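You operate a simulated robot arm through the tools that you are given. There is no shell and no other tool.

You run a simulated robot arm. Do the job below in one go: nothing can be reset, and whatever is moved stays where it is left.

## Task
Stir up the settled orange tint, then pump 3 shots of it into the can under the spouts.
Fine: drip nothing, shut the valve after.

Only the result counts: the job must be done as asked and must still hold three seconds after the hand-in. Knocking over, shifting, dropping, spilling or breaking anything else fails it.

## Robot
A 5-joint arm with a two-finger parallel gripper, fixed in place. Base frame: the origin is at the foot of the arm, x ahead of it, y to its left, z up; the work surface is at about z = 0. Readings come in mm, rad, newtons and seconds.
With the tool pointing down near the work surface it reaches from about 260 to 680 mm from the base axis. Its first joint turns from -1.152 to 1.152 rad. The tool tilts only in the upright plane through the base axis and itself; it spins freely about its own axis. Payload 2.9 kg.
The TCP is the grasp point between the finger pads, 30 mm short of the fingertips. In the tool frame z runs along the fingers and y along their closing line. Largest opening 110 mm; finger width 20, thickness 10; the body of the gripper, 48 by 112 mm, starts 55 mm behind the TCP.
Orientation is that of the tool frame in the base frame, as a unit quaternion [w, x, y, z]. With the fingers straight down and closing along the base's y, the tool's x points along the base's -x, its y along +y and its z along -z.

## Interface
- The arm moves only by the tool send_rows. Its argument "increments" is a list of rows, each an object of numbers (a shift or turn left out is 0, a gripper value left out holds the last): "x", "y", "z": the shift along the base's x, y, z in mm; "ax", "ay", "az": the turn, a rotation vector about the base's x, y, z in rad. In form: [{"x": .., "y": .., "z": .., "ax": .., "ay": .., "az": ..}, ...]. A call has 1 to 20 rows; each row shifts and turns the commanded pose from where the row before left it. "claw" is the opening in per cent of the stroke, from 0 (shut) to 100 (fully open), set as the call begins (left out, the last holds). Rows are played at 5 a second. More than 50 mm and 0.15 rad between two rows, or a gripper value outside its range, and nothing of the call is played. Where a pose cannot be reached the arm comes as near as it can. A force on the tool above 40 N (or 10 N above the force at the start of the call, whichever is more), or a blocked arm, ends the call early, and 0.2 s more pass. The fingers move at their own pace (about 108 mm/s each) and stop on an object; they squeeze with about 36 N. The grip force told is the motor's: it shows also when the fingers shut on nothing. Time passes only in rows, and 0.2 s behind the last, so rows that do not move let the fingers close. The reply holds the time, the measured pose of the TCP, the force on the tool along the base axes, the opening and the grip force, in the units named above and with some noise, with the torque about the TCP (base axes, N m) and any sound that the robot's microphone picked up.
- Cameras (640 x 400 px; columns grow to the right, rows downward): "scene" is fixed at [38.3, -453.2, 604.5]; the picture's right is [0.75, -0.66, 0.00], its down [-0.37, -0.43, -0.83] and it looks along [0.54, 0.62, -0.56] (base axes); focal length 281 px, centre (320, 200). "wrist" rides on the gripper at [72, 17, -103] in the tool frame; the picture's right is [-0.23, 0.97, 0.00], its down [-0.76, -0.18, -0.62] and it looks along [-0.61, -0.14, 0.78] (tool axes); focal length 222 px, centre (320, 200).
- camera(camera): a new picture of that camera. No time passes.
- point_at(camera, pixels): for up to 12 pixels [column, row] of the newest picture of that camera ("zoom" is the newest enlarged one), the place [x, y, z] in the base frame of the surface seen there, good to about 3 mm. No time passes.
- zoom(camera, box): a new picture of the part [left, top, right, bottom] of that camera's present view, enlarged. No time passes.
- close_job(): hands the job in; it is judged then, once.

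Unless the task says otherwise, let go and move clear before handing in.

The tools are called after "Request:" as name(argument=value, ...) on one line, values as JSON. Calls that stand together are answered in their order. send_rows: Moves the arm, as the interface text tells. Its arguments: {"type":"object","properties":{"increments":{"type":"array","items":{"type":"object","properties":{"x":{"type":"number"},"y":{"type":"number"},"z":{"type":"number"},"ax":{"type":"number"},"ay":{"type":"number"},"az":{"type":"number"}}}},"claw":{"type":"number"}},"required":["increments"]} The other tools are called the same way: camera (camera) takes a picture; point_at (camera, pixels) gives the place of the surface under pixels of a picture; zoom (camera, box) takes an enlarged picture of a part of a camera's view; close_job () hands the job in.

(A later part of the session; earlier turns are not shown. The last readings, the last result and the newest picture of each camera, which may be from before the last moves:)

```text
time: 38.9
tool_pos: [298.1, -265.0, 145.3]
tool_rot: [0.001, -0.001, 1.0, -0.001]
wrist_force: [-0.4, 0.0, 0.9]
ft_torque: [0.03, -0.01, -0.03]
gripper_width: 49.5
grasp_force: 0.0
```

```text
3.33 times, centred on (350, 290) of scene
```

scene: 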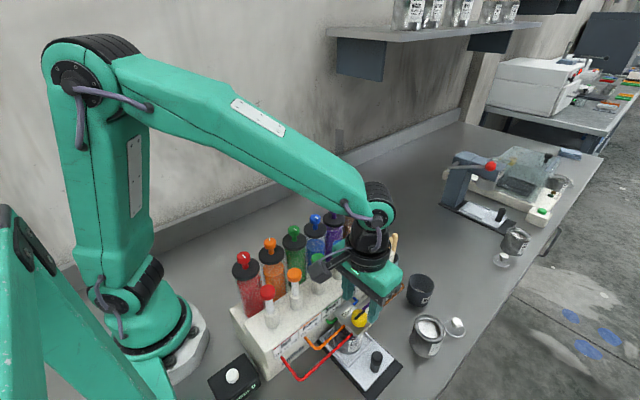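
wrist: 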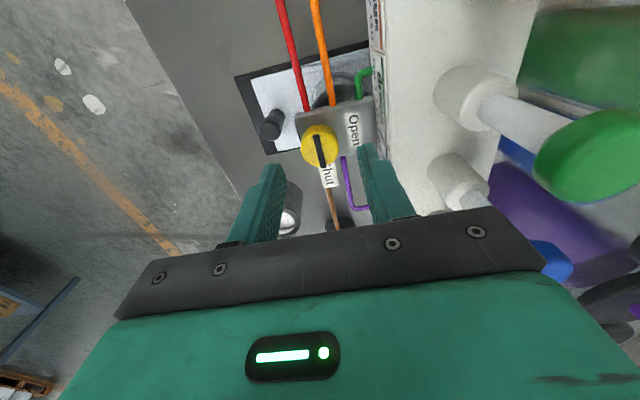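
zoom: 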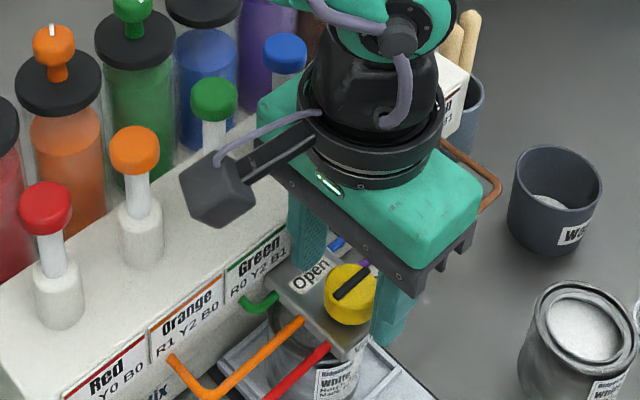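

The knob sits about 1 mm toward -y of centre (zoom 310 vs ~320). I shift y -0.8 and close.

Request:
send_rows(increments=[{"y": -0.8}, {}])

Request:
send_rows(increments=[{}, {}, {}, {}], claw=0)

Request:
send_rows(increments=[{}])

```text
time: 39.5
tool_pos: [298.1, -265.8, 145.9]
tool_rot: [0.0, -0.001, 1.0, 0.0]
wrist_force: [-0.6, -0.1, 0.3]
ft_torque: [0.05, 0.01, -0.02]
gripper_width: 49.5
grasp_force: 0.2
```

```text
time: 40.5
tool_pos: [298.5, -266.5, 145.7]
tool_rot: [0.002, 0.0, 1.0, -0.001]
wrist_force: [-6.6, -28.5, -10.0]
ft_torque: [-0.59, -0.12, -0.05]
gripper_width: 29.0
grasp_force: 45.3
```

```text
time: 40.9
tool_pos: [297.8, -266.6, 145.6]
tool_rot: [0.002, 0.0, 1.0, -0.001]
wrist_force: [-6.2, -35.7, -10.6]
ft_torque: [-0.65, 0.67, -0.03]
gripper_width: 28.9
grasp_force: 45.1
```

The knob pushes back -36 N in y; I shift gradually -y while watching the force.

Request:
send_rows(increments=[{"y": -0.4}, {}])

Request:
send_rows(increments=[{"y": -0.4}, {}])

```text
time: 41.5
tool_pos: [299.0, -266.4, 144.9]
tool_rot: [0.001, -0.001, 1.0, 0.0]
wrist_force: [-4.1, -29.2, -19.6]
ft_torque: [-0.62, -0.86, -0.02]
gripper_width: 28.9
grasp_force: 45.2
```

```text
time: 42.1
tool_pos: [298.8, -266.9, 144.6]
tool_rot: [0.001, -0.002, 1.0, -0.001]
wrist_force: [5.2, -12.3, -19.7]
ft_torque: [-0.31, -1.14, -0.02]
gripper_width: 28.9
grasp_force: 45.0
```

Request:
send_rows(increments=[{"y": -0.3, "z": -0.4}, {}])

Request:
send_rows(increments=[{}])

```text
time: 42.7
tool_pos: [297.6, -267.6, 144.9]
tool_rot: [0.001, -0.002, 1.0, -0.001]
wrist_force: [12.3, -3.9, -5.9]
ft_torque: [0.08, 0.54, -0.03]
gripper_width: 29.2
grasp_force: 44.5
```

```text
time: 43.1
tool_pos: [299.3, -266.9, 144.8]
tool_rot: [0.001, -0.002, 1.0, 0.0]
wrist_force: [16.1, 2.4, -2.6]
ft_torque: [0.21, 0.47, 0.03]
gripper_width: 29.1
grasp_force: 45.4
```

Close to centred in y, but x friction residual remains. I re-open and re-grip here for a clean hold.

Request:
send_rows(increments=[{}, {}], claw=40)

Request:
send_rows(increments=[{}, {}, {}], claw=0)

Request:
zoom(camera="wrist", box=[240, 110, 400, 210])

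```text
time: 43.7
tool_pos: [298.5, -267.2, 144.9]
tool_rot: [0.0, -0.001, 1.0, 0.0]
wrist_force: [0.4, -0.1, 0.7]
ft_torque: [0.0, -0.02, -0.01]
gripper_width: 44.1
grasp_force: 0.0
```

```text
time: 44.5
tool_pos: [298.4, -266.4, 145.0]
tool_rot: [0.0, -0.001, 1.0, 0.0]
wrist_force: [-1.4, 4.7, 3.7]
ft_torque: [0.13, 0.18, 0.0]
gripper_width: 28.9
grasp_force: 44.7
```

```text
4.00 times, centred on (320, 160) of wrist
```

zoom: 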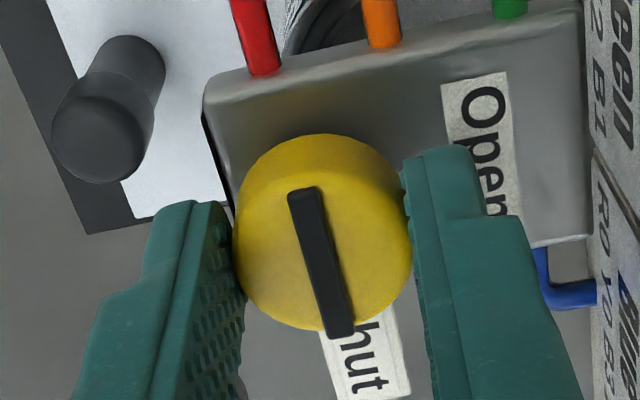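

Clean grip (5 N). Now I turn the valve +z (CCW, toward Open) in small steps.

Request:
send_rows(increments=[{"az": 0.08}, {"az": 0.08}, {"az": 0.08}])

Request:
zoom(camera="wrist", box=[240, 110, 400, 210])

```text
time: 45.3
tool_pos: [297.5, -268.7, 144.8]
tool_rot: [0.0, -0.121, 0.993, 0.0]
wrist_force: [-2.2, 10.6, 17.5]
ft_torque: [0.26, 1.1, 0.03]
gripper_width: 29.3
grasp_force: 44.8
```

```text
4.00 times, centred on (320, 160) of wrist
```

zoom: 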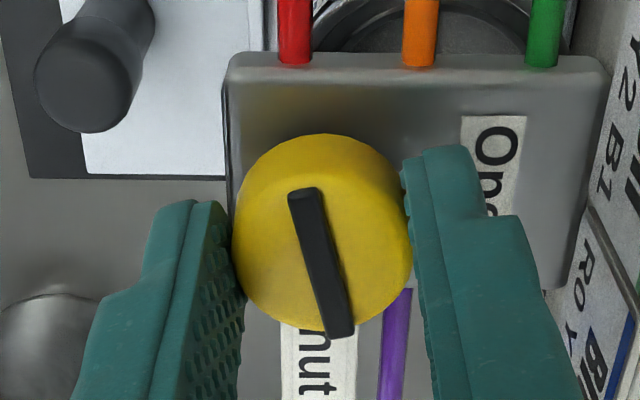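

The valve turns with the fingers (pointer now off "Shut"). Continue with small corrections.

Request:
send_rows(increments=[{"y": 0.3, "z": 0.4, "az": 0.04}, {"az": 0.08}, {"az": 0.08}, {"az": 0.08}])

Request:
send_rows(increments=[{}])

```text
time: 46.3
tool_pos: [297.9, -267.3, 145.7]
tool_rot: [0.0, -0.257, 0.966, -0.001]
wrist_force: [1.3, 2.6, 5.5]
ft_torque: [0.21, -0.96, 0.03]
gripper_width: 29.0
grasp_force: 45.3
```

```text
time: 46.7
tool_pos: [297.9, -267.7, 145.3]
tool_rot: [0.0, -0.258, 0.966, -0.001]
wrist_force: [3.7, -0.4, 4.1]
ft_torque: [0.06, -0.42, 0.02]
gripper_width: 29.2
grasp_force: 44.5
```

Very low forces now at ~0.52 rad. Continue turning.

Request:
send_rows(increments=[{"az": 0.08}, {"az": 0.08}, {"az": 0.08}, {"az": 0.08}])

Request:
send_rows(increments=[{}])

```text
time: 47.7
tool_pos: [298.5, -268.3, 145.1]
tool_rot: [0.0, -0.409, 0.913, -0.001]
wrist_force: [5.4, -11.2, 2.0]
ft_torque: [0.09, 0.09, -0.06]
gripper_width: 29.2
grasp_force: 45.0
```

```text
time: 48.1
tool_pos: [297.8, -268.7, 145.0]
tool_rot: [0.001, -0.408, 0.913, 0.0]
wrist_force: [4.0, -16.0, 1.1]
ft_torque: [-0.14, 0.17, 0.0]
gripper_width: 29.1
grasp_force: 45.1
```

Request:
send_rows(increments=[{"x": 0.1, "y": -0.4}, {"az": 0.08}, {"az": 0.08}, {"az": 0.08}, {"az": 0.08}])

Request:
send_rows(increments=[{}])

Request:
zoom(camera="scene", box=[310, 280, 410, 350])

Request:
zoom(camera="wrist", box=[240, 110, 400, 210])

```text
time: 49.3
tool_pos: [298.2, -268.6, 145.5]
tool_rot: [0.0, -0.548, 0.836, -0.001]
wrist_force: [6.5, -21.8, -3.4]
ft_torque: [0.34, -0.08, -0.02]
gripper_width: 29.0
grasp_force: 45.2
```

```text
time: 49.7
tool_pos: [298.0, -267.8, 146.2]
tool_rot: [0.0, -0.548, 0.836, -0.001]
wrist_force: [7.0, -23.8, -5.3]
ft_torque: [0.21, -0.03, -0.01]
gripper_width: 29.1
grasp_force: 45.1
```

```text
5.71 times, centred on (360, 315) of scene
```

zoom: 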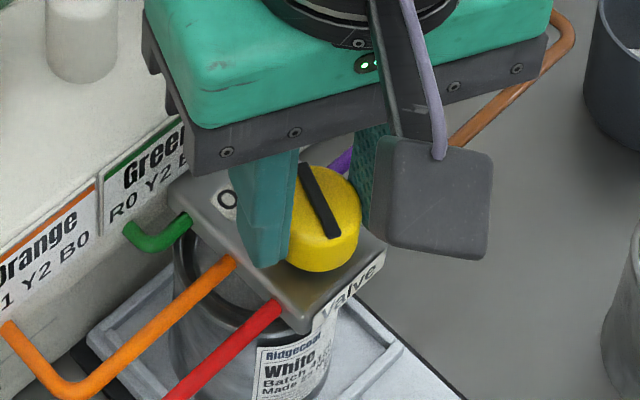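

```text
4.00 times, centred on (320, 160) of wrist
```

zoom: 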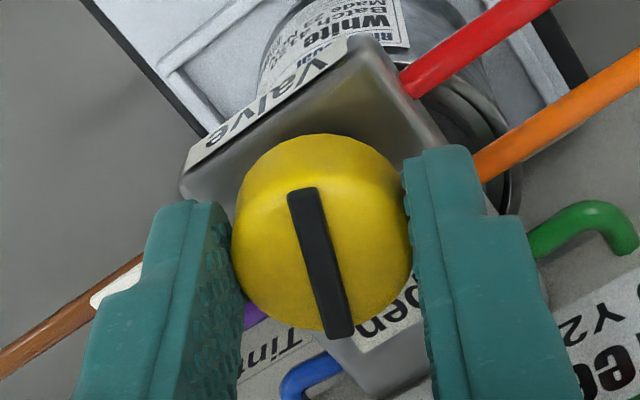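

Pointer is at ~66°. Relieve y and continue to 90°.

Request:
send_rows(increments=[{"x": 0.2, "y": -0.7}, {}])

Request:
send_rows(increments=[{"az": 0.08}, {"az": 0.08}, {"az": 0.06}])

Request:
send_rows(increments=[{}])

```text
time: 50.3
tool_pos: [298.7, -269.2, 144.7]
tool_rot: [0.0, -0.549, 0.836, 0.001]
wrist_force: [12.8, -8.7, -9.6]
ft_torque: [-1.06, -0.19, -0.02]
gripper_width: 29.0
grasp_force: 45.2
```

```text
time: 51.1
tool_pos: [300.6, -268.5, 145.3]
tool_rot: [-0.001, -0.637, 0.771, -0.001]
wrist_force: [23.7, -7.3, -7.1]
ft_torque: [1.04, -0.33, -0.02]
gripper_width: 29.2
grasp_force: 44.7
```

```text
time: 51.5
tool_pos: [299.7, -268.6, 145.8]
tool_rot: [0.0, -0.637, 0.771, -0.001]
wrist_force: [25.5, -6.2, -7.1]
ft_torque: [0.97, -0.4, -0.06]
gripper_width: 29.0
grasp_force: 45.1
```

Request:
send_rows(increments=[{"x": 0.4, "y": -0.1}, {"x": 0.3}])

Request:
send_rows(increments=[{"az": 0.07}, {"az": 0.07}, {"az": 0.05}])

Request:
send_rows(increments=[{}])

Request:
zoom(camera="scene", box=[310, 280, 410, 350])

Request:
zoom(camera="wrist", box=[240, 110, 400, 210])

```text
time: 52.1
tool_pos: [300.8, -268.8, 145.5]
tool_rot: [0.0, -0.637, 0.771, -0.001]
wrist_force: [15.3, -4.1, -1.7]
ft_torque: [-1.31, -0.33, -0.03]
gripper_width: 29.1
grasp_force: 45.0
```

```text
time: 52.9
tool_pos: [299.8, -268.7, 144.5]
tool_rot: [0.0, 0.708, -0.706, 0.0]
wrist_force: [29.1, -5.0, -8.9]
ft_torque: [1.04, -0.35, -0.24]
gripper_width: 29.3
grasp_force: 44.5
```

```text
time: 53.3
tool_pos: [299.3, -268.7, 144.8]
tool_rot: [-0.001, 0.708, -0.707, 0.002]
wrist_force: [31.3, -4.1, -11.0]
ft_torque: [0.97, -0.41, -0.23]
gripper_width: 29.1
grasp_force: 45.0
```

```text
5.71 times, centred on (360, 315) of scene
```

zoom: 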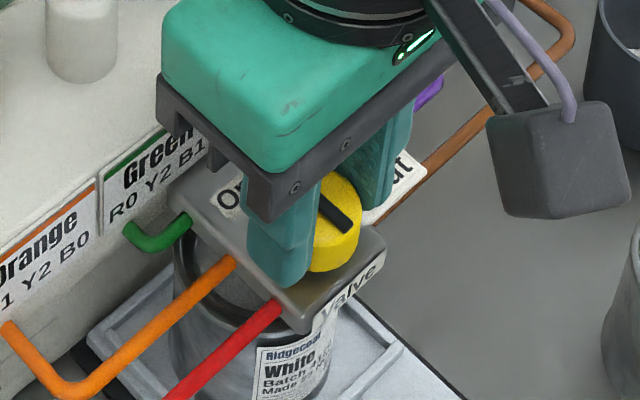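

```text
4.00 times, centred on (320, 160) of wrist
```

zoom: 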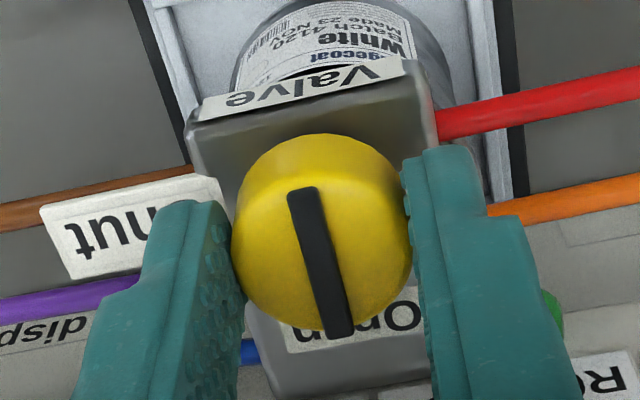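

Pointer now points straight at "Open" (+y), and z-torque -0.24 N m indicates the stop. Release and rise.

Request:
send_rows(increments=[{}, {}, {"z": 10}, {"z": 20}, {"z": 30}, {"z": 30}, {"z": 30}, {"z": 30}, {"z": 20}], claw=40)

Request:
zoom(camera="scene", box=[310, 280, 410, 350])

Request:
camera(camera="wrist")

Request:
zoom(camera="scene", box=[220, 210, 330, 310])

```text
time: 55.3
tool_pos: [299.5, -269.1, 313.5]
tool_rot: [0.0, -0.707, 0.707, 0.0]
wrist_force: [-0.3, -0.3, 0.3]
ft_torque: [0.04, 0.02, 0.02]
gripper_width: 44.1
grasp_force: 0.1
```

```text
5.71 times, centred on (360, 315) of scene
```

zoom: 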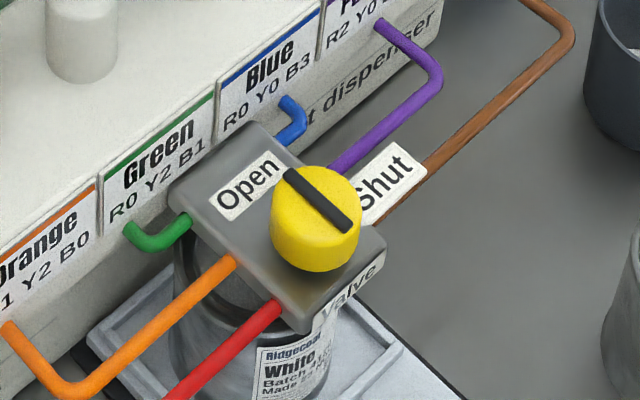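

```text
taken
```

wrist: 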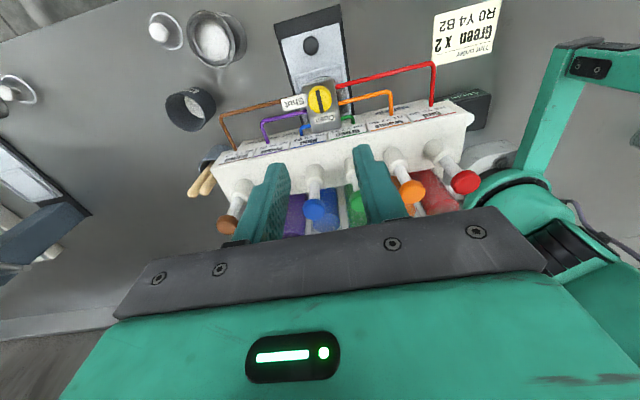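

```text
4.00 times, centred on (275, 260) of scene
```

zoom: 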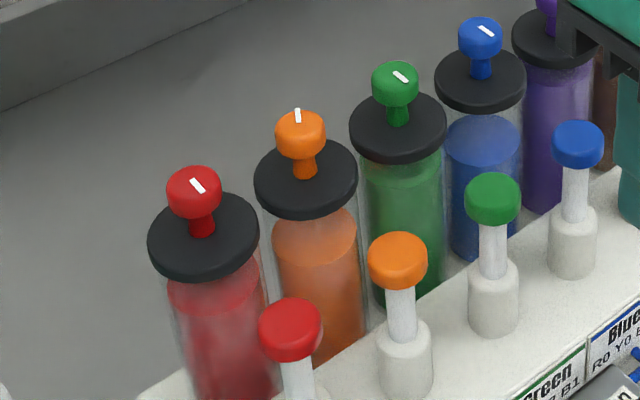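

Valve pointer sits on "Open". Next I close the fingers and move over the orange pump cap at about (219,-180.5), top z≈231, with yaw back to 0.

Request:
send_rows(increments=[{"az": -0.14}, {"az": -0.14}, {"x": -8, "y": 9, "az": -0.14}, {"x": -8, "y": 9, "az": -0.14}, {"x": -10, "y": 10, "az": -0.14}, {"x": -10, "y": 10, "az": -0.14}, {"x": -10, "y": 10, "az": -0.14}, {"x": -10, "y": 10, "az": -0.14}, {"x": -10, "y": 10, "az": -0.14}, {"x": -8, "y": 10, "az": -0.14}, {"x": -6.8, "y": 9.8, "az": -0.14}, {"az": -0.03}, {"z": -13}, {}], claw=0)

Request:
camera(camera="wrist")

Request:
zoom(camera="scene", box=[230, 190, 350, 310])

Request:
send_rows(increments=[{}])

Request:
send_rows(increments=[{}])

Request:
send_rows(increments=[{}])

```text
time: 58.3
tool_pos: [218.6, -180.4, 302.3]
tool_rot: [0.0, 0.0, 1.0, 0.0]
wrist_force: [-0.3, 0.2, -0.8]
ft_torque: [-0.01, -0.01, -0.04]
gripper_width: 0.0
grasp_force: 35.9
```

```text
taken
```

wrist: 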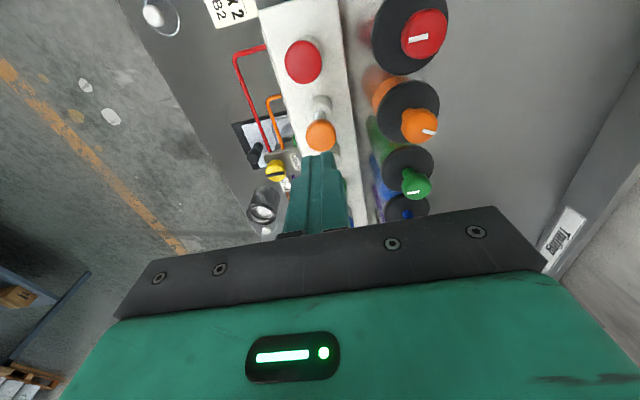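

```text
3.33 times, centred on (290, 250) of scene
```

zoom: 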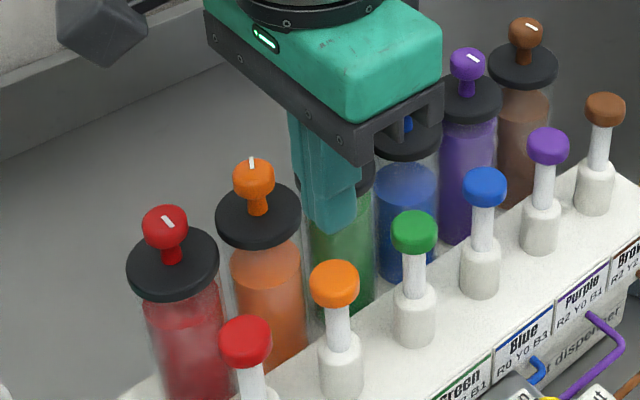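

```text
time: 58.7
tool_pos: [219.3, -179.8, 302.0]
tool_rot: [0.001, 0.0, 1.0, 0.0]
wrist_force: [-0.6, 0.3, -0.1]
ft_torque: [0.01, -0.02, 0.03]
gripper_width: 0.0
grasp_force: 35.9
```

```text
time: 59.1
tool_pos: [219.1, -180.3, 303.7]
tool_rot: [0.0, 0.0, 1.0, 0.0]
wrist_force: [-0.6, 0.1, -0.8]
ft_torque: [-0.01, -0.04, 0.03]
gripper_width: 0.0
grasp_force: 35.8
```

```text
time: 59.5
tool_pos: [218.5, -180.8, 302.4]
tool_rot: [0.001, 0.0, 1.0, 0.0]
wrist_force: [0.9, 0.2, -0.2]
ft_torque: [0.01, -0.01, -0.01]
gripper_width: 0.3
grasp_force: 36.5
```

The closed fingertips are lined up over the orange cap (wrist px 320,136). Descend to just above it.

Request:
send_rows(increments=[{"z": -12}, {"z": -12}, {"z": -10}, {}])

Request:
zoom(camera="scene", box=[250, 210, 340, 300])

Request:
zoom(camera="wrist", box=[240, 90, 400, 210])

```text
time: 60.5
tool_pos: [217.8, -179.0, 268.0]
tool_rot: [0.0, 0.0, 1.0, 0.001]
wrist_force: [0.5, -0.1, 0.3]
ft_torque: [-0.01, -0.01, 0.01]
gripper_width: 0.0
grasp_force: 35.9
```

```text
4.44 times, centred on (295, 255) of scene
```

zoom: 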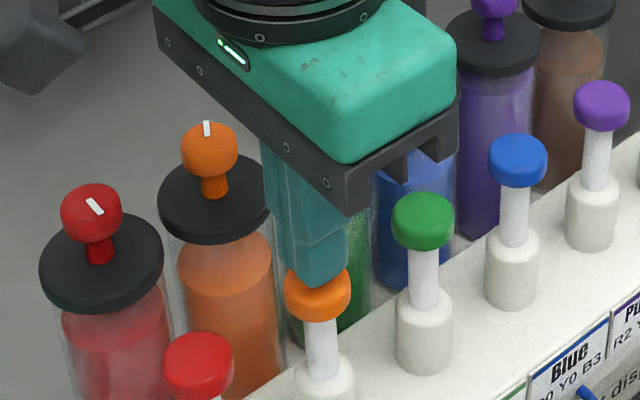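

```text
3.33 times, centred on (320, 150) of wrist
```

zoom: 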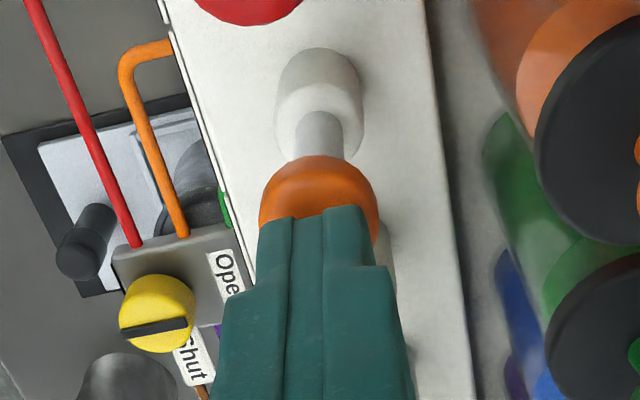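

Tips are right over the cap's centre. I begin the first stroke slowly, reading force along the way.

Request:
send_rows(increments=[{"z": -4}, {"z": -4}, {"z": -4}, {"z": -3}])

Request:
zoom(camera="scene", box=[250, 210, 340, 300])

```text
time: 61.5
tool_pos: [219.3, -180.4, 253.1]
tool_rot: [0.001, -0.001, 1.0, -0.001]
wrist_force: [-0.5, -1.9, 1.7]
ft_torque: [-0.05, 0.06, -0.01]
gripper_width: 0.0
grasp_force: 35.9
```

```text
4.44 times, centred on (295, 255) of scene
```

zoom: 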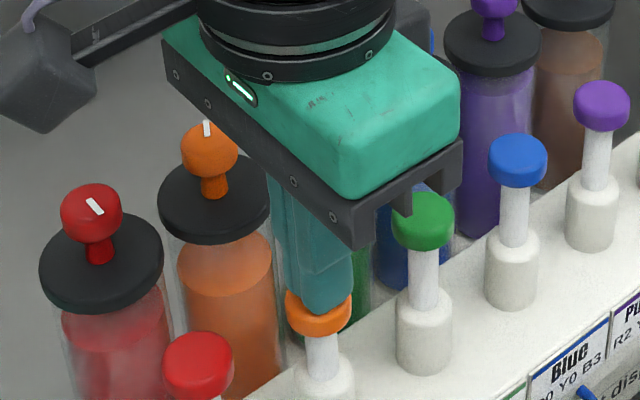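

The cap is moving with only ~2 N. Continue down.

Request:
send_rows(increments=[{"z": -3}, {"z": -3}, {"z": -3}])

Request:
zoom(camera="scene", box=[250, 210, 340, 300])

```text
time: 62.3
tool_pos: [220.9, -180.1, 244.4]
tool_rot: [0.002, -0.001, 1.0, -0.001]
wrist_force: [2.8, 0.7, 4.6]
ft_torque: [0.03, -0.06, 0.0]
gripper_width: 0.1
grasp_force: 35.8
```

```text
4.44 times, centred on (295, 255) of scene
```

zoom: 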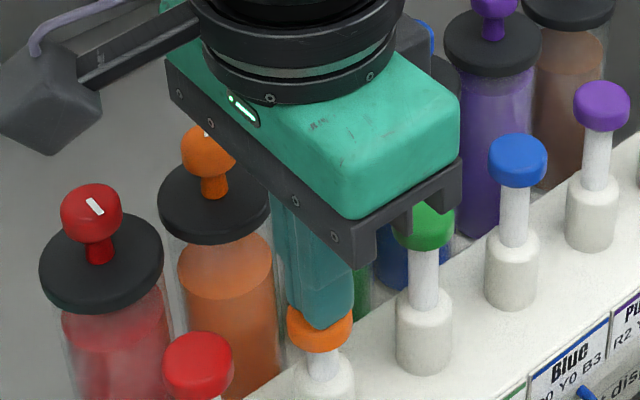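

Stroke continues with ~5 N; a short shaft length remains (zoom 322,360). Continue in smaller steps.

Request:
send_rows(increments=[{"z": -2}, {"z": -2}, {"z": -2}])

Request:
zoom(camera="scene", box=[250, 210, 340, 300])

Request:
zoom(camera="scene", box=[190, 330, 310, 400])

```text
time: 63.2
tool_pos: [218.9, -180.9, 241.2]
tool_rot: [0.001, 0.0, 1.0, -0.001]
wrist_force: [-5.2, 6.0, 18.0]
ft_torque: [0.16, 0.23, -0.01]
gripper_width: 0.0
grasp_force: 35.7
stopped in row 3: the force on the tool passed its limit at 41 N (the readings are from after the stop); the commanded pose is now the measured one
```

```text
4.44 times, centred on (295, 255) of scene
```

zoom: 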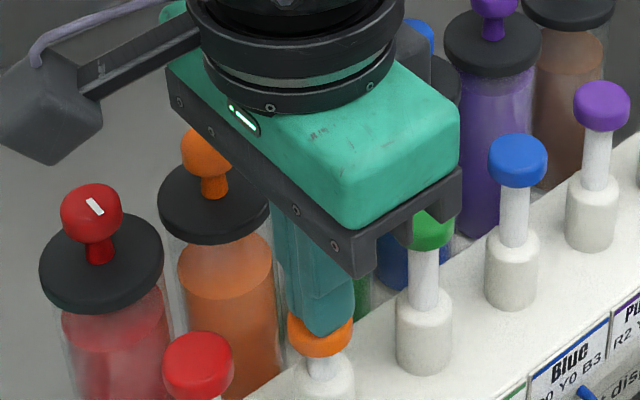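

```text
5.33 times, centred on (250, 365) of scene
```

zoom: 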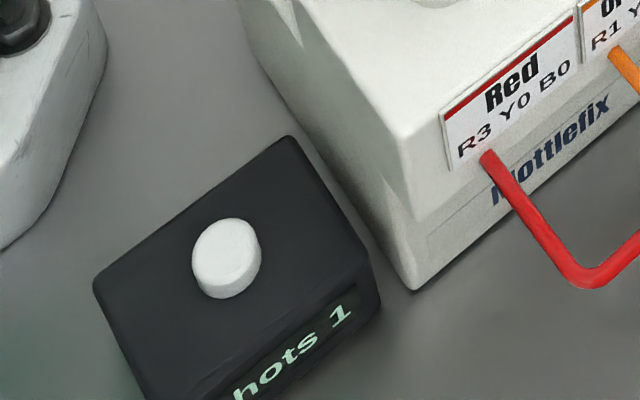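

Counter shows "Shots 1"; bottom reached at TCP z≈240.5. Now I lift to let the pump return fully.

Request:
send_rows(increments=[{"z": 4}, {"z": 5}, {"z": 6}, {"z": 6}, {"z": 6}, {"z": 3}, {}, {}])

Request:
zoom(camera="scene", box=[250, 210, 340, 300])

Request:
zoom(camera="scene", box=[190, 330, 310, 400])

Request:
zoom(camera="scene", box=[310, 290, 410, 370])

Request:
zoom(camera="wrist", box=[240, 90, 400, 210])

```text
time: 65.0
tool_pos: [220.3, -180.7, 268.5]
tool_rot: [0.0, -0.001, 1.0, -0.001]
wrist_force: [-0.8, 0.0, -0.3]
ft_torque: [0.04, 0.02, -0.02]
gripper_width: 0.2
grasp_force: 36.1
```

```text
4.44 times, centred on (295, 255) of scene
```

zoom: 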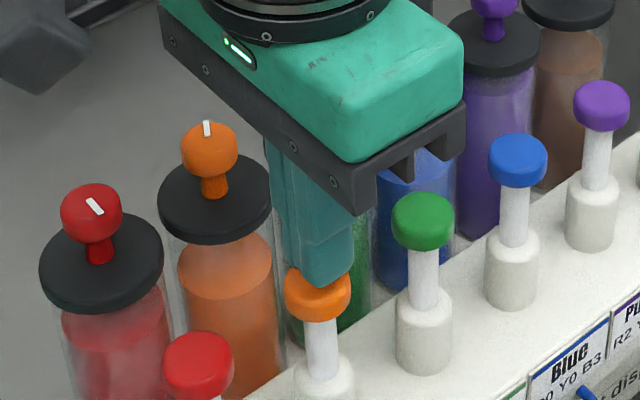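

```text
5.33 times, centred on (250, 365) of scene
```

zoom: 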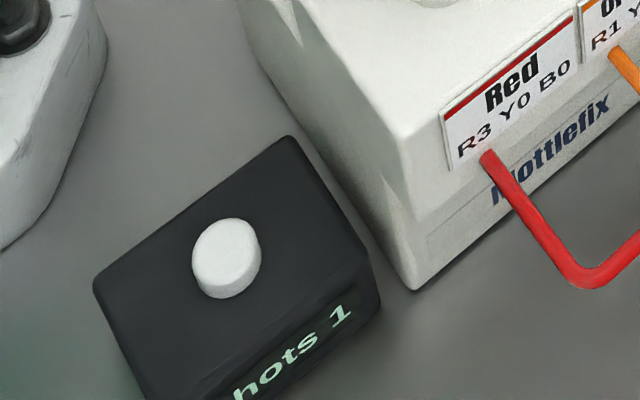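

```text
5.00 times, centred on (360, 330) of scene
```

zoom: 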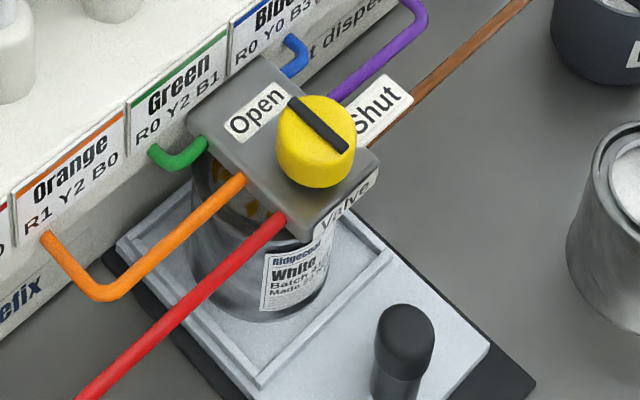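

```text
3.33 times, centred on (320, 150) of wrist
```

zoom: 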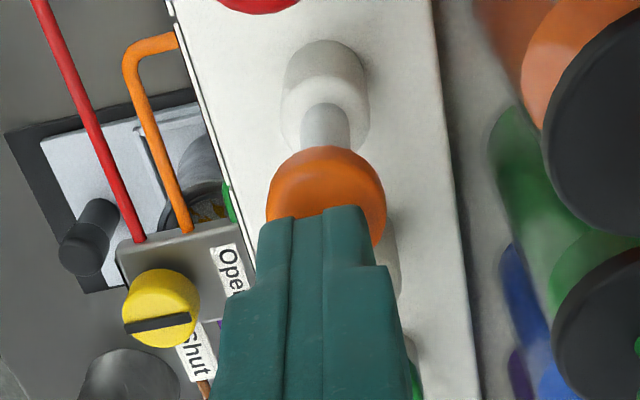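

First shot landed in the can (orange specks visible at zoom 220,180) and pump returned. I re-centre y slightly and read height.

Request:
send_rows(increments=[{"y": 1.2}])

Request:
send_rows(increments=[{}])

Request:
send_rows(increments=[{}])

```text
time: 65.4
tool_pos: [220.2, -179.5, 269.7]
tool_rot: [0.0, -0.001, 1.0, -0.001]
wrist_force: [-0.2, -0.7, 0.3]
ft_torque: [0.04, -0.03, -0.01]
gripper_width: 0.3
grasp_force: 35.2
```

```text
time: 65.8
tool_pos: [219.6, -178.8, 268.4]
tool_rot: [0.002, -0.001, 1.0, -0.001]
wrist_force: [0.1, 1.1, -0.3]
ft_torque: [-0.02, -0.02, -0.04]
gripper_width: 0.1
grasp_force: 36.7
```

```text
time: 66.2
tool_pos: [219.6, -179.9, 267.9]
tool_rot: [0.001, -0.001, 1.0, -0.001]
wrist_force: [-0.5, -0.3, 0.3]
ft_torque: [0.03, -0.03, 0.0]
gripper_width: 0.2
grasp_force: 35.9
```

Height ≈268.6, so bottom was ≈238.6. Second stroke.

Request:
send_rows(increments=[{"z": -5}, {"z": -4}, {"z": -4}, {"z": -4}, {"z": -4}, {"z": -4}, {"z": -2}, {"z": -1.5}, {"z": -1}, {"z": -0.5}])

Request:
zoom(camera="scene", box=[190, 330, 310, 400])

Request:
zoom(camera="scene", box=[250, 210, 340, 300])

```text
time: 68.4
tool_pos: [219.9, -180.0, 241.1]
tool_rot: [0.003, -0.001, 1.0, -0.002]
wrist_force: [6.3, 8.5, 25.4]
ft_torque: [0.3, -0.12, 0.02]
gripper_width: 0.2
grasp_force: 35.5
```

```text
5.33 times, centred on (250, 365) of scene
```

zoom: 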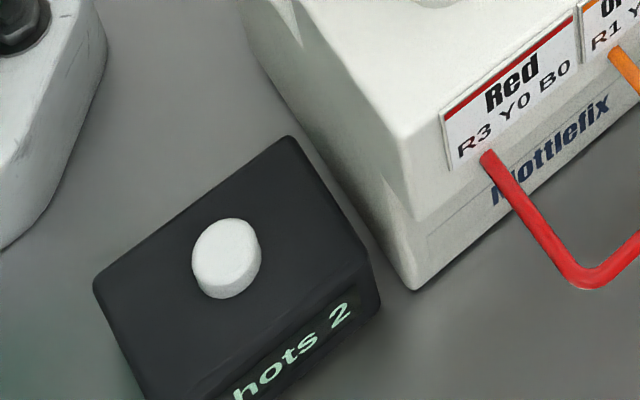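

```text
4.44 times, centred on (295, 255) of scene
```

zoom: 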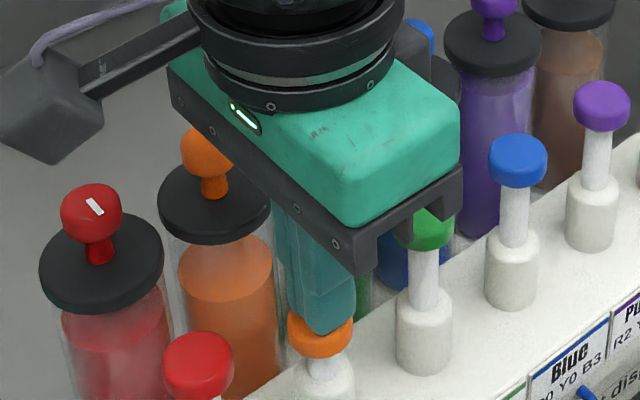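

"Shots 2" with 25 N at the bottom. Lift for the return.

Request:
send_rows(increments=[{"z": 4}, {"z": 5}, {"z": 6}, {"z": 6}, {"z": 6}, {"z": 3}, {}, {}])

Request:
zoom(camera="scene", box=[250, 210, 340, 300])

Request:
zoom(camera="scene", box=[190, 330, 310, 400])

Request:
zoom(camera="wrist", box=[240, 90, 400, 210])

```text
time: 70.2
tool_pos: [220.0, -181.6, 270.4]
tool_rot: [0.001, -0.001, 1.0, -0.001]
wrist_force: [0.6, 0.0, -0.5]
ft_torque: [0.03, -0.02, 0.02]
gripper_width: 0.0
grasp_force: 36.5
```

```text
4.44 times, centred on (295, 255) of scene
```

zoom: 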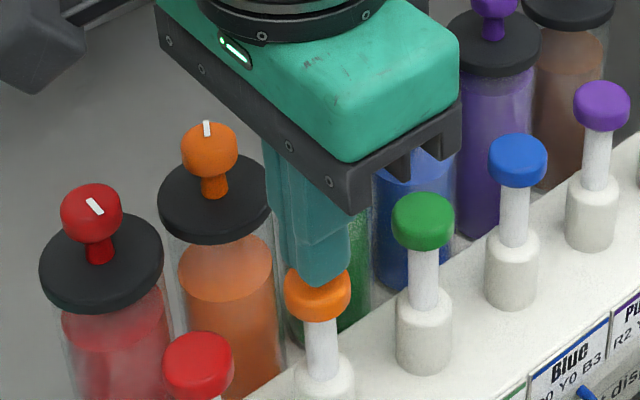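

```text
5.33 times, centred on (250, 365) of scene
```

zoom: 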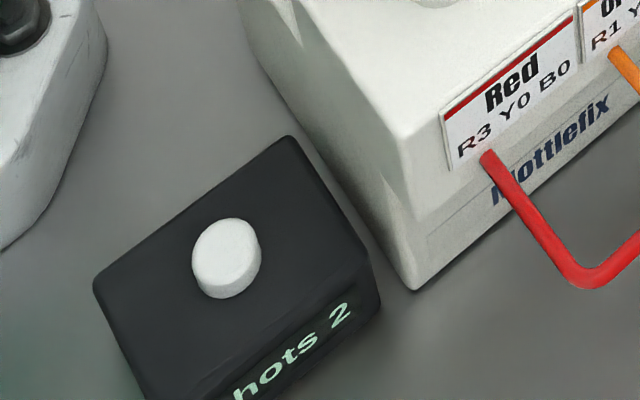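

```text
3.33 times, centred on (320, 150) of wrist
```

zoom: 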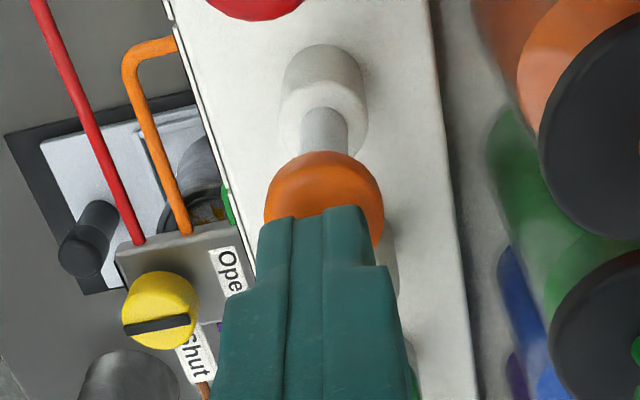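

Pump is back up fully; counter stays at 2. Third stroke.

Request:
send_rows(increments=[{"z": -5}, {"z": -4}, {"z": -4}, {"z": -4}, {"z": -4}, {"z": -4}, {"z": -2}, {"z": -1.5}, {"z": -1}, {"z": -0.5}])

Request:
zoom(camera="scene", box=[190, 330, 310, 400])

```text
time: 72.4
tool_pos: [219.0, -180.3, 240.2]
tool_rot: [0.001, -0.001, 1.0, 0.0]
wrist_force: [-12.2, 6.5, 34.5]
ft_torque: [0.21, 0.39, -0.1]
gripper_width: 0.0
grasp_force: 36.1
```

```text
5.33 times, centred on (250, 365) of scene
```

zoom: 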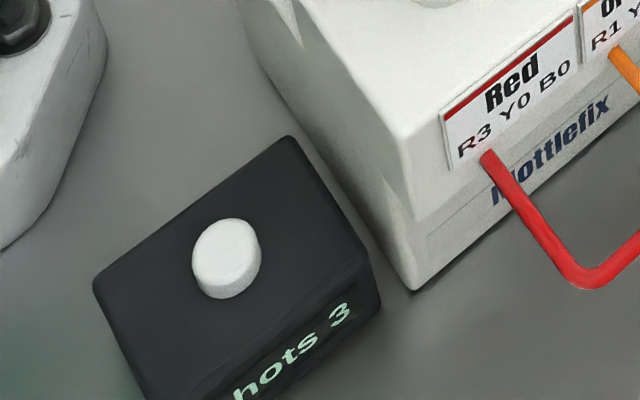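

"Shots 3". Lift well clear, and check the scene.

Request:
send_rows(increments=[{"z": 4}, {"z": 5}, {"z": 6}, {"z": 6}, {"z": 6}, {"z": 10}, {"z": 15}, {"z": 20}, {}])

Request:
camera(camera="scene")

Request:
zoom(camera="scene", box=[310, 290, 410, 370])

Request:
send_rows(increments=[{}])

Request:
send_rows(increments=[{}])

Request:
send_rows(increments=[{}])

```text
time: 74.4
tool_pos: [217.5, -178.4, 312.7]
tool_rot: [0.001, -0.001, 1.0, -0.001]
wrist_force: [-0.5, 0.7, 0.4]
ft_torque: [0.01, 0.0, -0.02]
gripper_width: 0.0
grasp_force: 36.0
```

```text
taken
```

scene: 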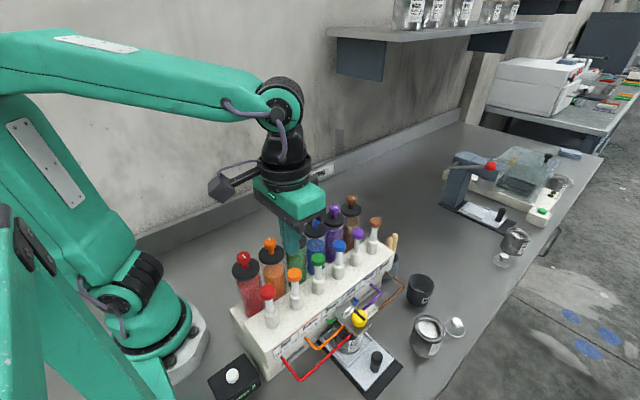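

```text
5.00 times, centred on (360, 330) of scene
```

zoom: 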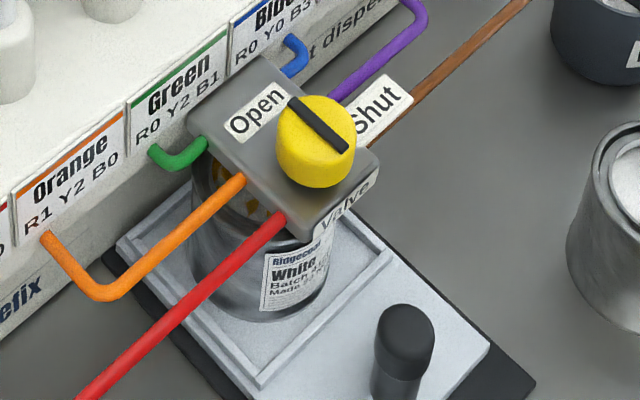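

```text
time: 74.8
tool_pos: [217.6, -179.0, 311.9]
tool_rot: [0.001, -0.001, 1.0, 0.0]
wrist_force: [0.5, 0.4, -0.5]
ft_torque: [-0.01, 0.0, -0.02]
gripper_width: 0.2
grasp_force: 36.3
```

```text
time: 75.2
tool_pos: [219.2, -178.0, 312.0]
tool_rot: [0.001, -0.001, 1.0, -0.001]
wrist_force: [0.2, -0.1, -0.7]
ft_torque: [-0.01, -0.01, -0.02]
gripper_width: 0.0
grasp_force: 35.8
```

```text
time: 75.6
tool_pos: [218.2, -181.7, 311.9]
tool_rot: [0.001, -0.002, 1.0, 0.0]
wrist_force: [-0.6, -0.9, 0.3]
ft_torque: [0.01, -0.01, -0.01]
gripper_width: 0.1
grasp_force: 36.3
```

All clear: orange tint in the can, no drips on the tray. Now go to the valve with yaw +1.57 (pointer along y, closing along x) and open the fingers.

Request:
send_rows(increments=[{"x": 8, "y": -10, "az": 0.14}, {"x": 10, "y": -10, "az": 0.14}, {"x": 10, "y": -10, "az": 0.14}, {"x": 10, "y": -10, "az": 0.14}, {"x": 10, "y": -10, "az": 0.14}, {"x": 10, "y": -10, "az": 0.14}, {"x": 10, "y": -10, "az": 0.14}, {"x": 8, "y": -10, "az": 0.14}, {"x": 4.8, "y": -7.7, "az": 0.14}, {"az": 0.14}, {"az": 0.14}, {"az": 0.03}, {"z": -30}, {"z": -30}, {"z": -30}, {"z": -30}, {"z": -12}, {}], claw=45)

Request:
camera(camera="wrist")

Request:
zoom(camera="wrist", box=[240, 110, 400, 210])

Request:
send_rows(increments=[{}])

Request:
send_rows(increments=[{}])

Request:
send_rows(increments=[{}])

```text
time: 79.4
tool_pos: [300.6, -270.6, 178.4]
tool_rot: [0.0, 0.707, -0.707, 0.0]
wrist_force: [-0.5, -0.2, 0.3]
ft_torque: [0.0, -0.04, 0.0]
gripper_width: 49.0
grasp_force: 0.1
```

```text
taken
```

wrist: 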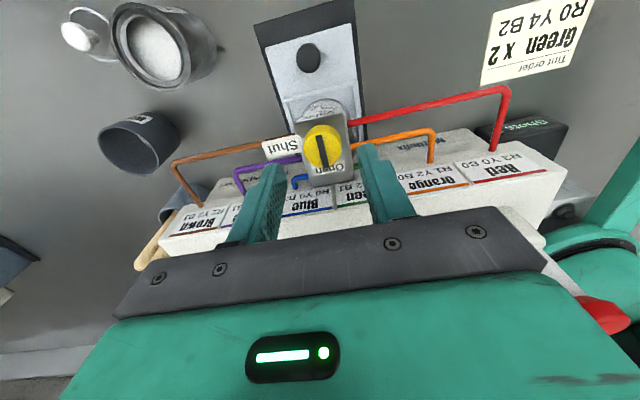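

```text
4.00 times, centred on (320, 160) of wrist
```

zoom: 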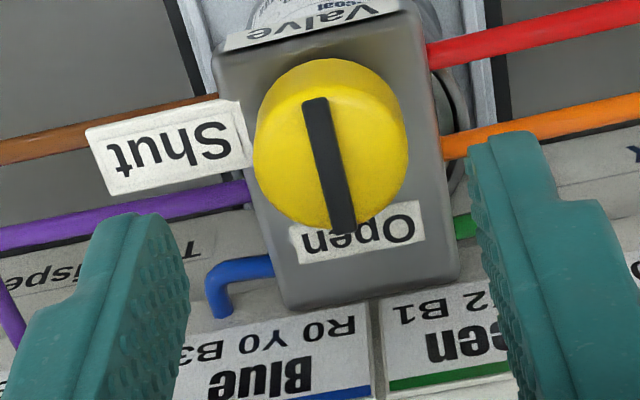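

```text
time: 79.8
tool_pos: [302.5, -269.2, 177.9]
tool_rot: [0.0, 0.707, -0.707, 0.0]
wrist_force: [-0.4, 1.0, -0.6]
ft_torque: [-0.02, 0.0, -0.03]
gripper_width: 49.5
grasp_force: 0.0
```

```text
time: 80.2
tool_pos: [302.2, -268.9, 178.7]
tool_rot: [0.0, 0.707, -0.707, 0.0]
wrist_force: [-0.3, -0.1, 0.3]
ft_torque: [0.02, 0.02, 0.02]
gripper_width: 49.6
grasp_force: 0.1
```

```text
time: 80.6
tool_pos: [301.4, -269.2, 179.4]
tool_rot: [0.0, 0.707, -0.707, 0.0]
wrist_force: [0.0, -0.3, 0.5]
ft_torque: [0.02, 0.01, -0.01]
gripper_width: 49.3
grasp_force: 0.2
```

Averages give TCP (301.7,-269.5); knob axis from the earlier grip was ≈(300.3,-267.3). I shift (-1.0,+2.2), descend and check.

Request:
send_rows(increments=[{"x": -1.0, "y": 2.2}, {"z": -10}, {"z": -10}, {"z": -8}, {"z": -5}, {}])

Request:
zoom(camera="wrist", box=[240, 110, 400, 210])

Request:
send_rows(increments=[{}])

Request:
send_rows(increments=[{}])

```text
time: 82.0
tool_pos: [298.3, -266.2, 146.2]
tool_rot: [0.0, -0.707, 0.707, -0.001]
wrist_force: [0.2, 0.5, 0.2]
ft_torque: [-0.03, 0.0, 0.01]
gripper_width: 49.4
grasp_force: 0.1
```

```text
4.00 times, centred on (320, 160) of wrist
```

zoom: 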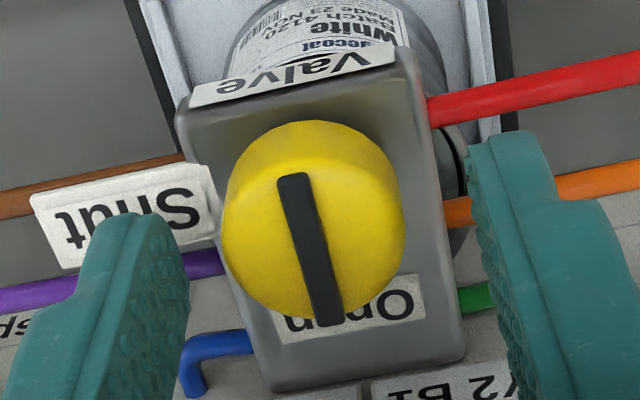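

```text
time: 82.4
tool_pos: [299.5, -267.1, 145.7]
tool_rot: [0.001, 0.707, -0.707, -0.001]
wrist_force: [0.0, 0.3, 0.1]
ft_torque: [-0.01, 0.02, -0.01]
gripper_width: 49.4
grasp_force: 0.0
```

```text
time: 82.8
tool_pos: [298.2, -266.6, 146.4]
tool_rot: [0.0, -0.707, 0.708, 0.0]
wrist_force: [-0.6, 0.4, -0.3]
ft_torque: [0.04, 0.0, 0.02]
gripper_width: 49.5
grasp_force: 0.1
```

Compared to the gripped picture (knob centre 322), the knob is 1.6 mm toward +x and ~0.8 mm toward -y. Shift and close.

Request:
send_rows(increments=[{"x": 1.5, "y": -0.7}, {}])

Request:
send_rows(increments=[{}, {}, {}, {}], claw=0)

Request:
send_rows(increments=[{}])

```text
time: 83.4
tool_pos: [300.8, -266.8, 146.6]
tool_rot: [0.0, -0.707, 0.707, 0.0]
wrist_force: [0.0, 0.1, -0.6]
ft_torque: [-0.01, 0.02, 0.04]
gripper_width: 49.6
grasp_force: 0.2
```

```text
time: 84.4
tool_pos: [299.8, -266.0, 147.4]
tool_rot: [0.0, -0.707, 0.707, 0.001]
wrist_force: [-13.9, -1.7, 4.5]
ft_torque: [0.3, 0.33, 0.0]
gripper_width: 29.1
grasp_force: 44.5
```

```text
time: 84.8
tool_pos: [299.6, -265.9, 147.0]
tool_rot: [0.0, 0.707, -0.707, -0.001]
wrist_force: [-17.6, -2.0, 5.9]
ft_torque: [0.07, 0.42, -0.01]
gripper_width: 29.0
grasp_force: 45.0
```

Force -18 N in x: a small shift then begin turning clockwise (−z).

Request:
send_rows(increments=[{"x": -0.4}, {}])

Request:
send_rows(increments=[{"az": -0.08}, {"az": -0.08}, {"az": -0.08}, {"az": -0.08}])

Request:
send_rows(increments=[{}])

```text
time: 85.4
tool_pos: [299.6, -266.8, 146.0]
tool_rot: [0.0, 0.707, -0.707, 0.0]
wrist_force: [-15.5, -13.1, -4.8]
ft_torque: [0.74, 0.53, 0.0]
gripper_width: 28.9
grasp_force: 45.2
```

```text
time: 86.4
tool_pos: [300.0, -266.6, 147.2]
tool_rot: [0.001, -0.586, 0.811, -0.001]
wrist_force: [-14.1, -15.5, -11.1]
ft_torque: [-0.81, 0.36, 0.01]
gripper_width: 29.1
grasp_force: 44.9
```

```text
time: 86.8
tool_pos: [301.1, -266.6, 146.6]
tool_rot: [0.0, -0.586, 0.81, -0.001]
wrist_force: [-11.1, -17.7, -17.6]
ft_torque: [-1.05, 0.32, 0.0]
gripper_width: 29.1
grasp_force: 44.7
```

Request:
send_rows(increments=[{"x": -0.3, "y": -0.4, "z": -0.4}, {"az": -0.08}, {"az": -0.08}, {"az": -0.08}, {"az": -0.08}])

Request:
send_rows(increments=[{}])

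Request:
zoom(camera="wrist", box=[240, 110, 400, 210])

```text
time: 88.0
tool_pos: [300.4, -267.0, 146.8]
tool_rot: [0.001, -0.449, 0.894, 0.0]
wrist_force: [-0.3, -2.6, -11.4]
ft_torque: [-0.3, -0.06, 0.03]
gripper_width: 29.1
grasp_force: 44.9
```

```text
time: 88.4
tool_pos: [300.3, -266.4, 148.0]
tool_rot: [-0.001, -0.449, 0.893, 0.0]
wrist_force: [1.7, -1.5, -13.2]
ft_torque: [-0.05, -0.06, 0.03]
gripper_width: 29.0
grasp_force: 44.8
```

```text
4.00 times, centred on (320, 160) of wrist
```

zoom: 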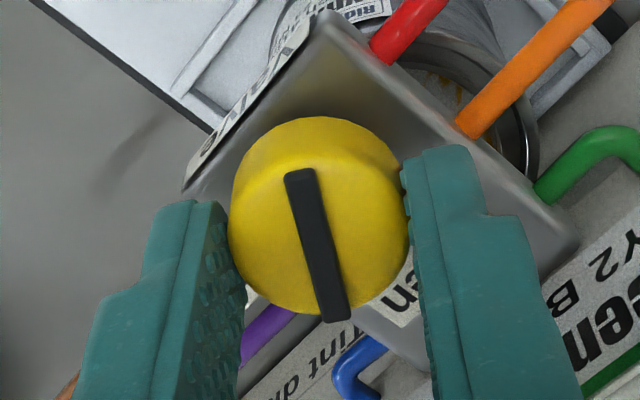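

Turning well with low forces (yaw ≈0.93). Continue.

Request:
send_rows(increments=[{"z": -0.3, "az": -0.04}, {"az": -0.08}, {"az": -0.08}, {"az": -0.08}, {"az": -0.08}])

Request:
send_rows(increments=[{}])

```text
time: 89.6
tool_pos: [300.2, -266.6, 147.5]
tool_rot: [0.002, -0.282, 0.959, -0.002]
wrist_force: [3.3, -10.1, -18.5]
ft_torque: [-0.24, 0.04, 0.0]
gripper_width: 29.1
grasp_force: 45.1
```

```text
time: 90.0
tool_pos: [300.0, -267.9, 145.3]
tool_rot: [0.001, -0.282, 0.959, -0.002]
wrist_force: [5.8, -14.5, -23.1]
ft_torque: [-0.18, -0.4, 0.03]
gripper_width: 29.1
grasp_force: 45.1
```

Request:
send_rows(increments=[{"y": -0.4, "z": -0.6}, {}])

Request:
send_rows(increments=[{"az": -0.08}, {"az": -0.08}, {"az": -0.08}, {"az": -0.08}])

Request:
send_rows(increments=[{}])

```text
time: 90.6
tool_pos: [300.6, -266.4, 145.8]
tool_rot: [0.001, -0.282, 0.959, -0.002]
wrist_force: [4.3, -9.2, -7.2]
ft_torque: [-0.13, 0.01, -0.02]
gripper_width: 29.0
grasp_force: 45.4
```

```text
time: 91.6
tool_pos: [300.2, -266.4, 146.1]
tool_rot: [0.001, -0.126, 0.992, -0.002]
wrist_force: [13.9, 11.6, 18.1]
ft_torque: [0.38, 0.45, 0.01]
gripper_width: 29.3
grasp_force: 45.3
```

```text
time: 92.0
tool_pos: [299.6, -267.2, 146.6]
tool_rot: [0.002, -0.126, 0.992, -0.002]
wrist_force: [15.9, 17.7, 28.0]
ft_torque: [0.6, -0.16, 0.03]
gripper_width: 28.9
grasp_force: 45.4
```

Yaw ≈0.25; relieve the forces, then finish the last quarter radian.

Request:
send_rows(increments=[{"x": 0.3, "y": 0.4, "z": 0.6}, {}])

Request:
send_rows(increments=[{"az": -0.08}, {"az": -0.08}])

Request:
send_rows(increments=[{}])

Request:
zoom(camera="wrist", box=[240, 110, 400, 210])

```text
time: 92.6
tool_pos: [300.5, -265.9, 145.3]
tool_rot: [0.002, -0.126, 0.992, -0.002]
wrist_force: [18.1, 20.0, 24.3]
ft_torque: [0.85, -0.92, -0.02]
gripper_width: 29.2
grasp_force: 45.2
```

```text
time: 93.2
tool_pos: [300.2, -267.2, 146.0]
tool_rot: [0.001, -0.046, 0.999, -0.001]
wrist_force: [11.8, 16.4, 30.9]
ft_torque: [0.52, 0.02, -0.03]
gripper_width: 29.2
grasp_force: 44.7
```

```text
time: 93.6
tool_pos: [300.1, -267.1, 146.5]
tool_rot: [0.001, -0.046, 0.999, -0.001]
wrist_force: [9.3, 14.3, 31.4]
ft_torque: [0.51, 0.29, -0.02]
gripper_width: 29.3
grasp_force: 45.1
```

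```text
4.00 times, centred on (320, 160) of wrist
```

zoom: 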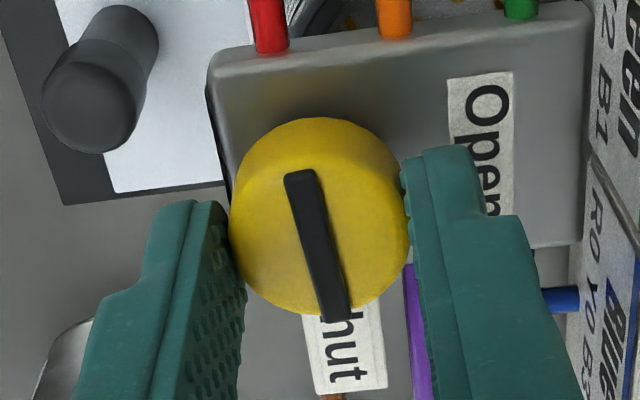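

About 0.09 rad remain. Relieve z/y and finish to the stop.

Request:
send_rows(increments=[{"y": 0.3, "z": 0.8}, {}])

Request:
send_rows(increments=[{"az": -0.05}, {"az": -0.045}, {"az": -0.015}])

Request:
send_rows(increments=[{}])

Request:
zoom(camera="wrist", box=[240, 110, 400, 210])

```text
time: 94.2
tool_pos: [299.6, -267.7, 147.2]
tool_rot: [0.002, -0.046, 0.999, -0.001]
wrist_force: [20.8, 1.8, 6.5]
ft_torque: [0.18, 0.47, -0.01]
gripper_width: 29.1
grasp_force: 44.9
```

```text
time: 95.0
tool_pos: [300.4, -266.1, 146.3]
tool_rot: [0.001, 0.01, 1.0, -0.002]
wrist_force: [25.6, -9.8, -12.8]
ft_torque: [-0.09, 0.06, 0.43]
gripper_width: 28.8
grasp_force: 45.0
```

```text
time: 95.4
tool_pos: [300.0, -267.0, 145.7]
tool_rot: [0.003, 0.01, 1.0, -0.001]
wrist_force: [22.6, -14.9, -18.1]
ft_torque: [-0.14, 0.2, 0.31]
gripper_width: 28.9
grasp_force: 44.8
```

```text
4.00 times, centred on (320, 160) of wrist
```

zoom: 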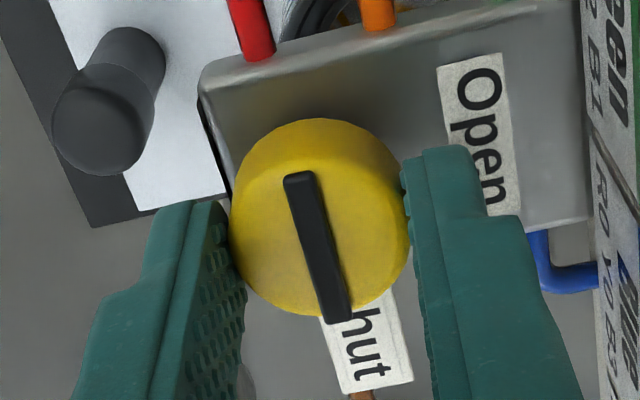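

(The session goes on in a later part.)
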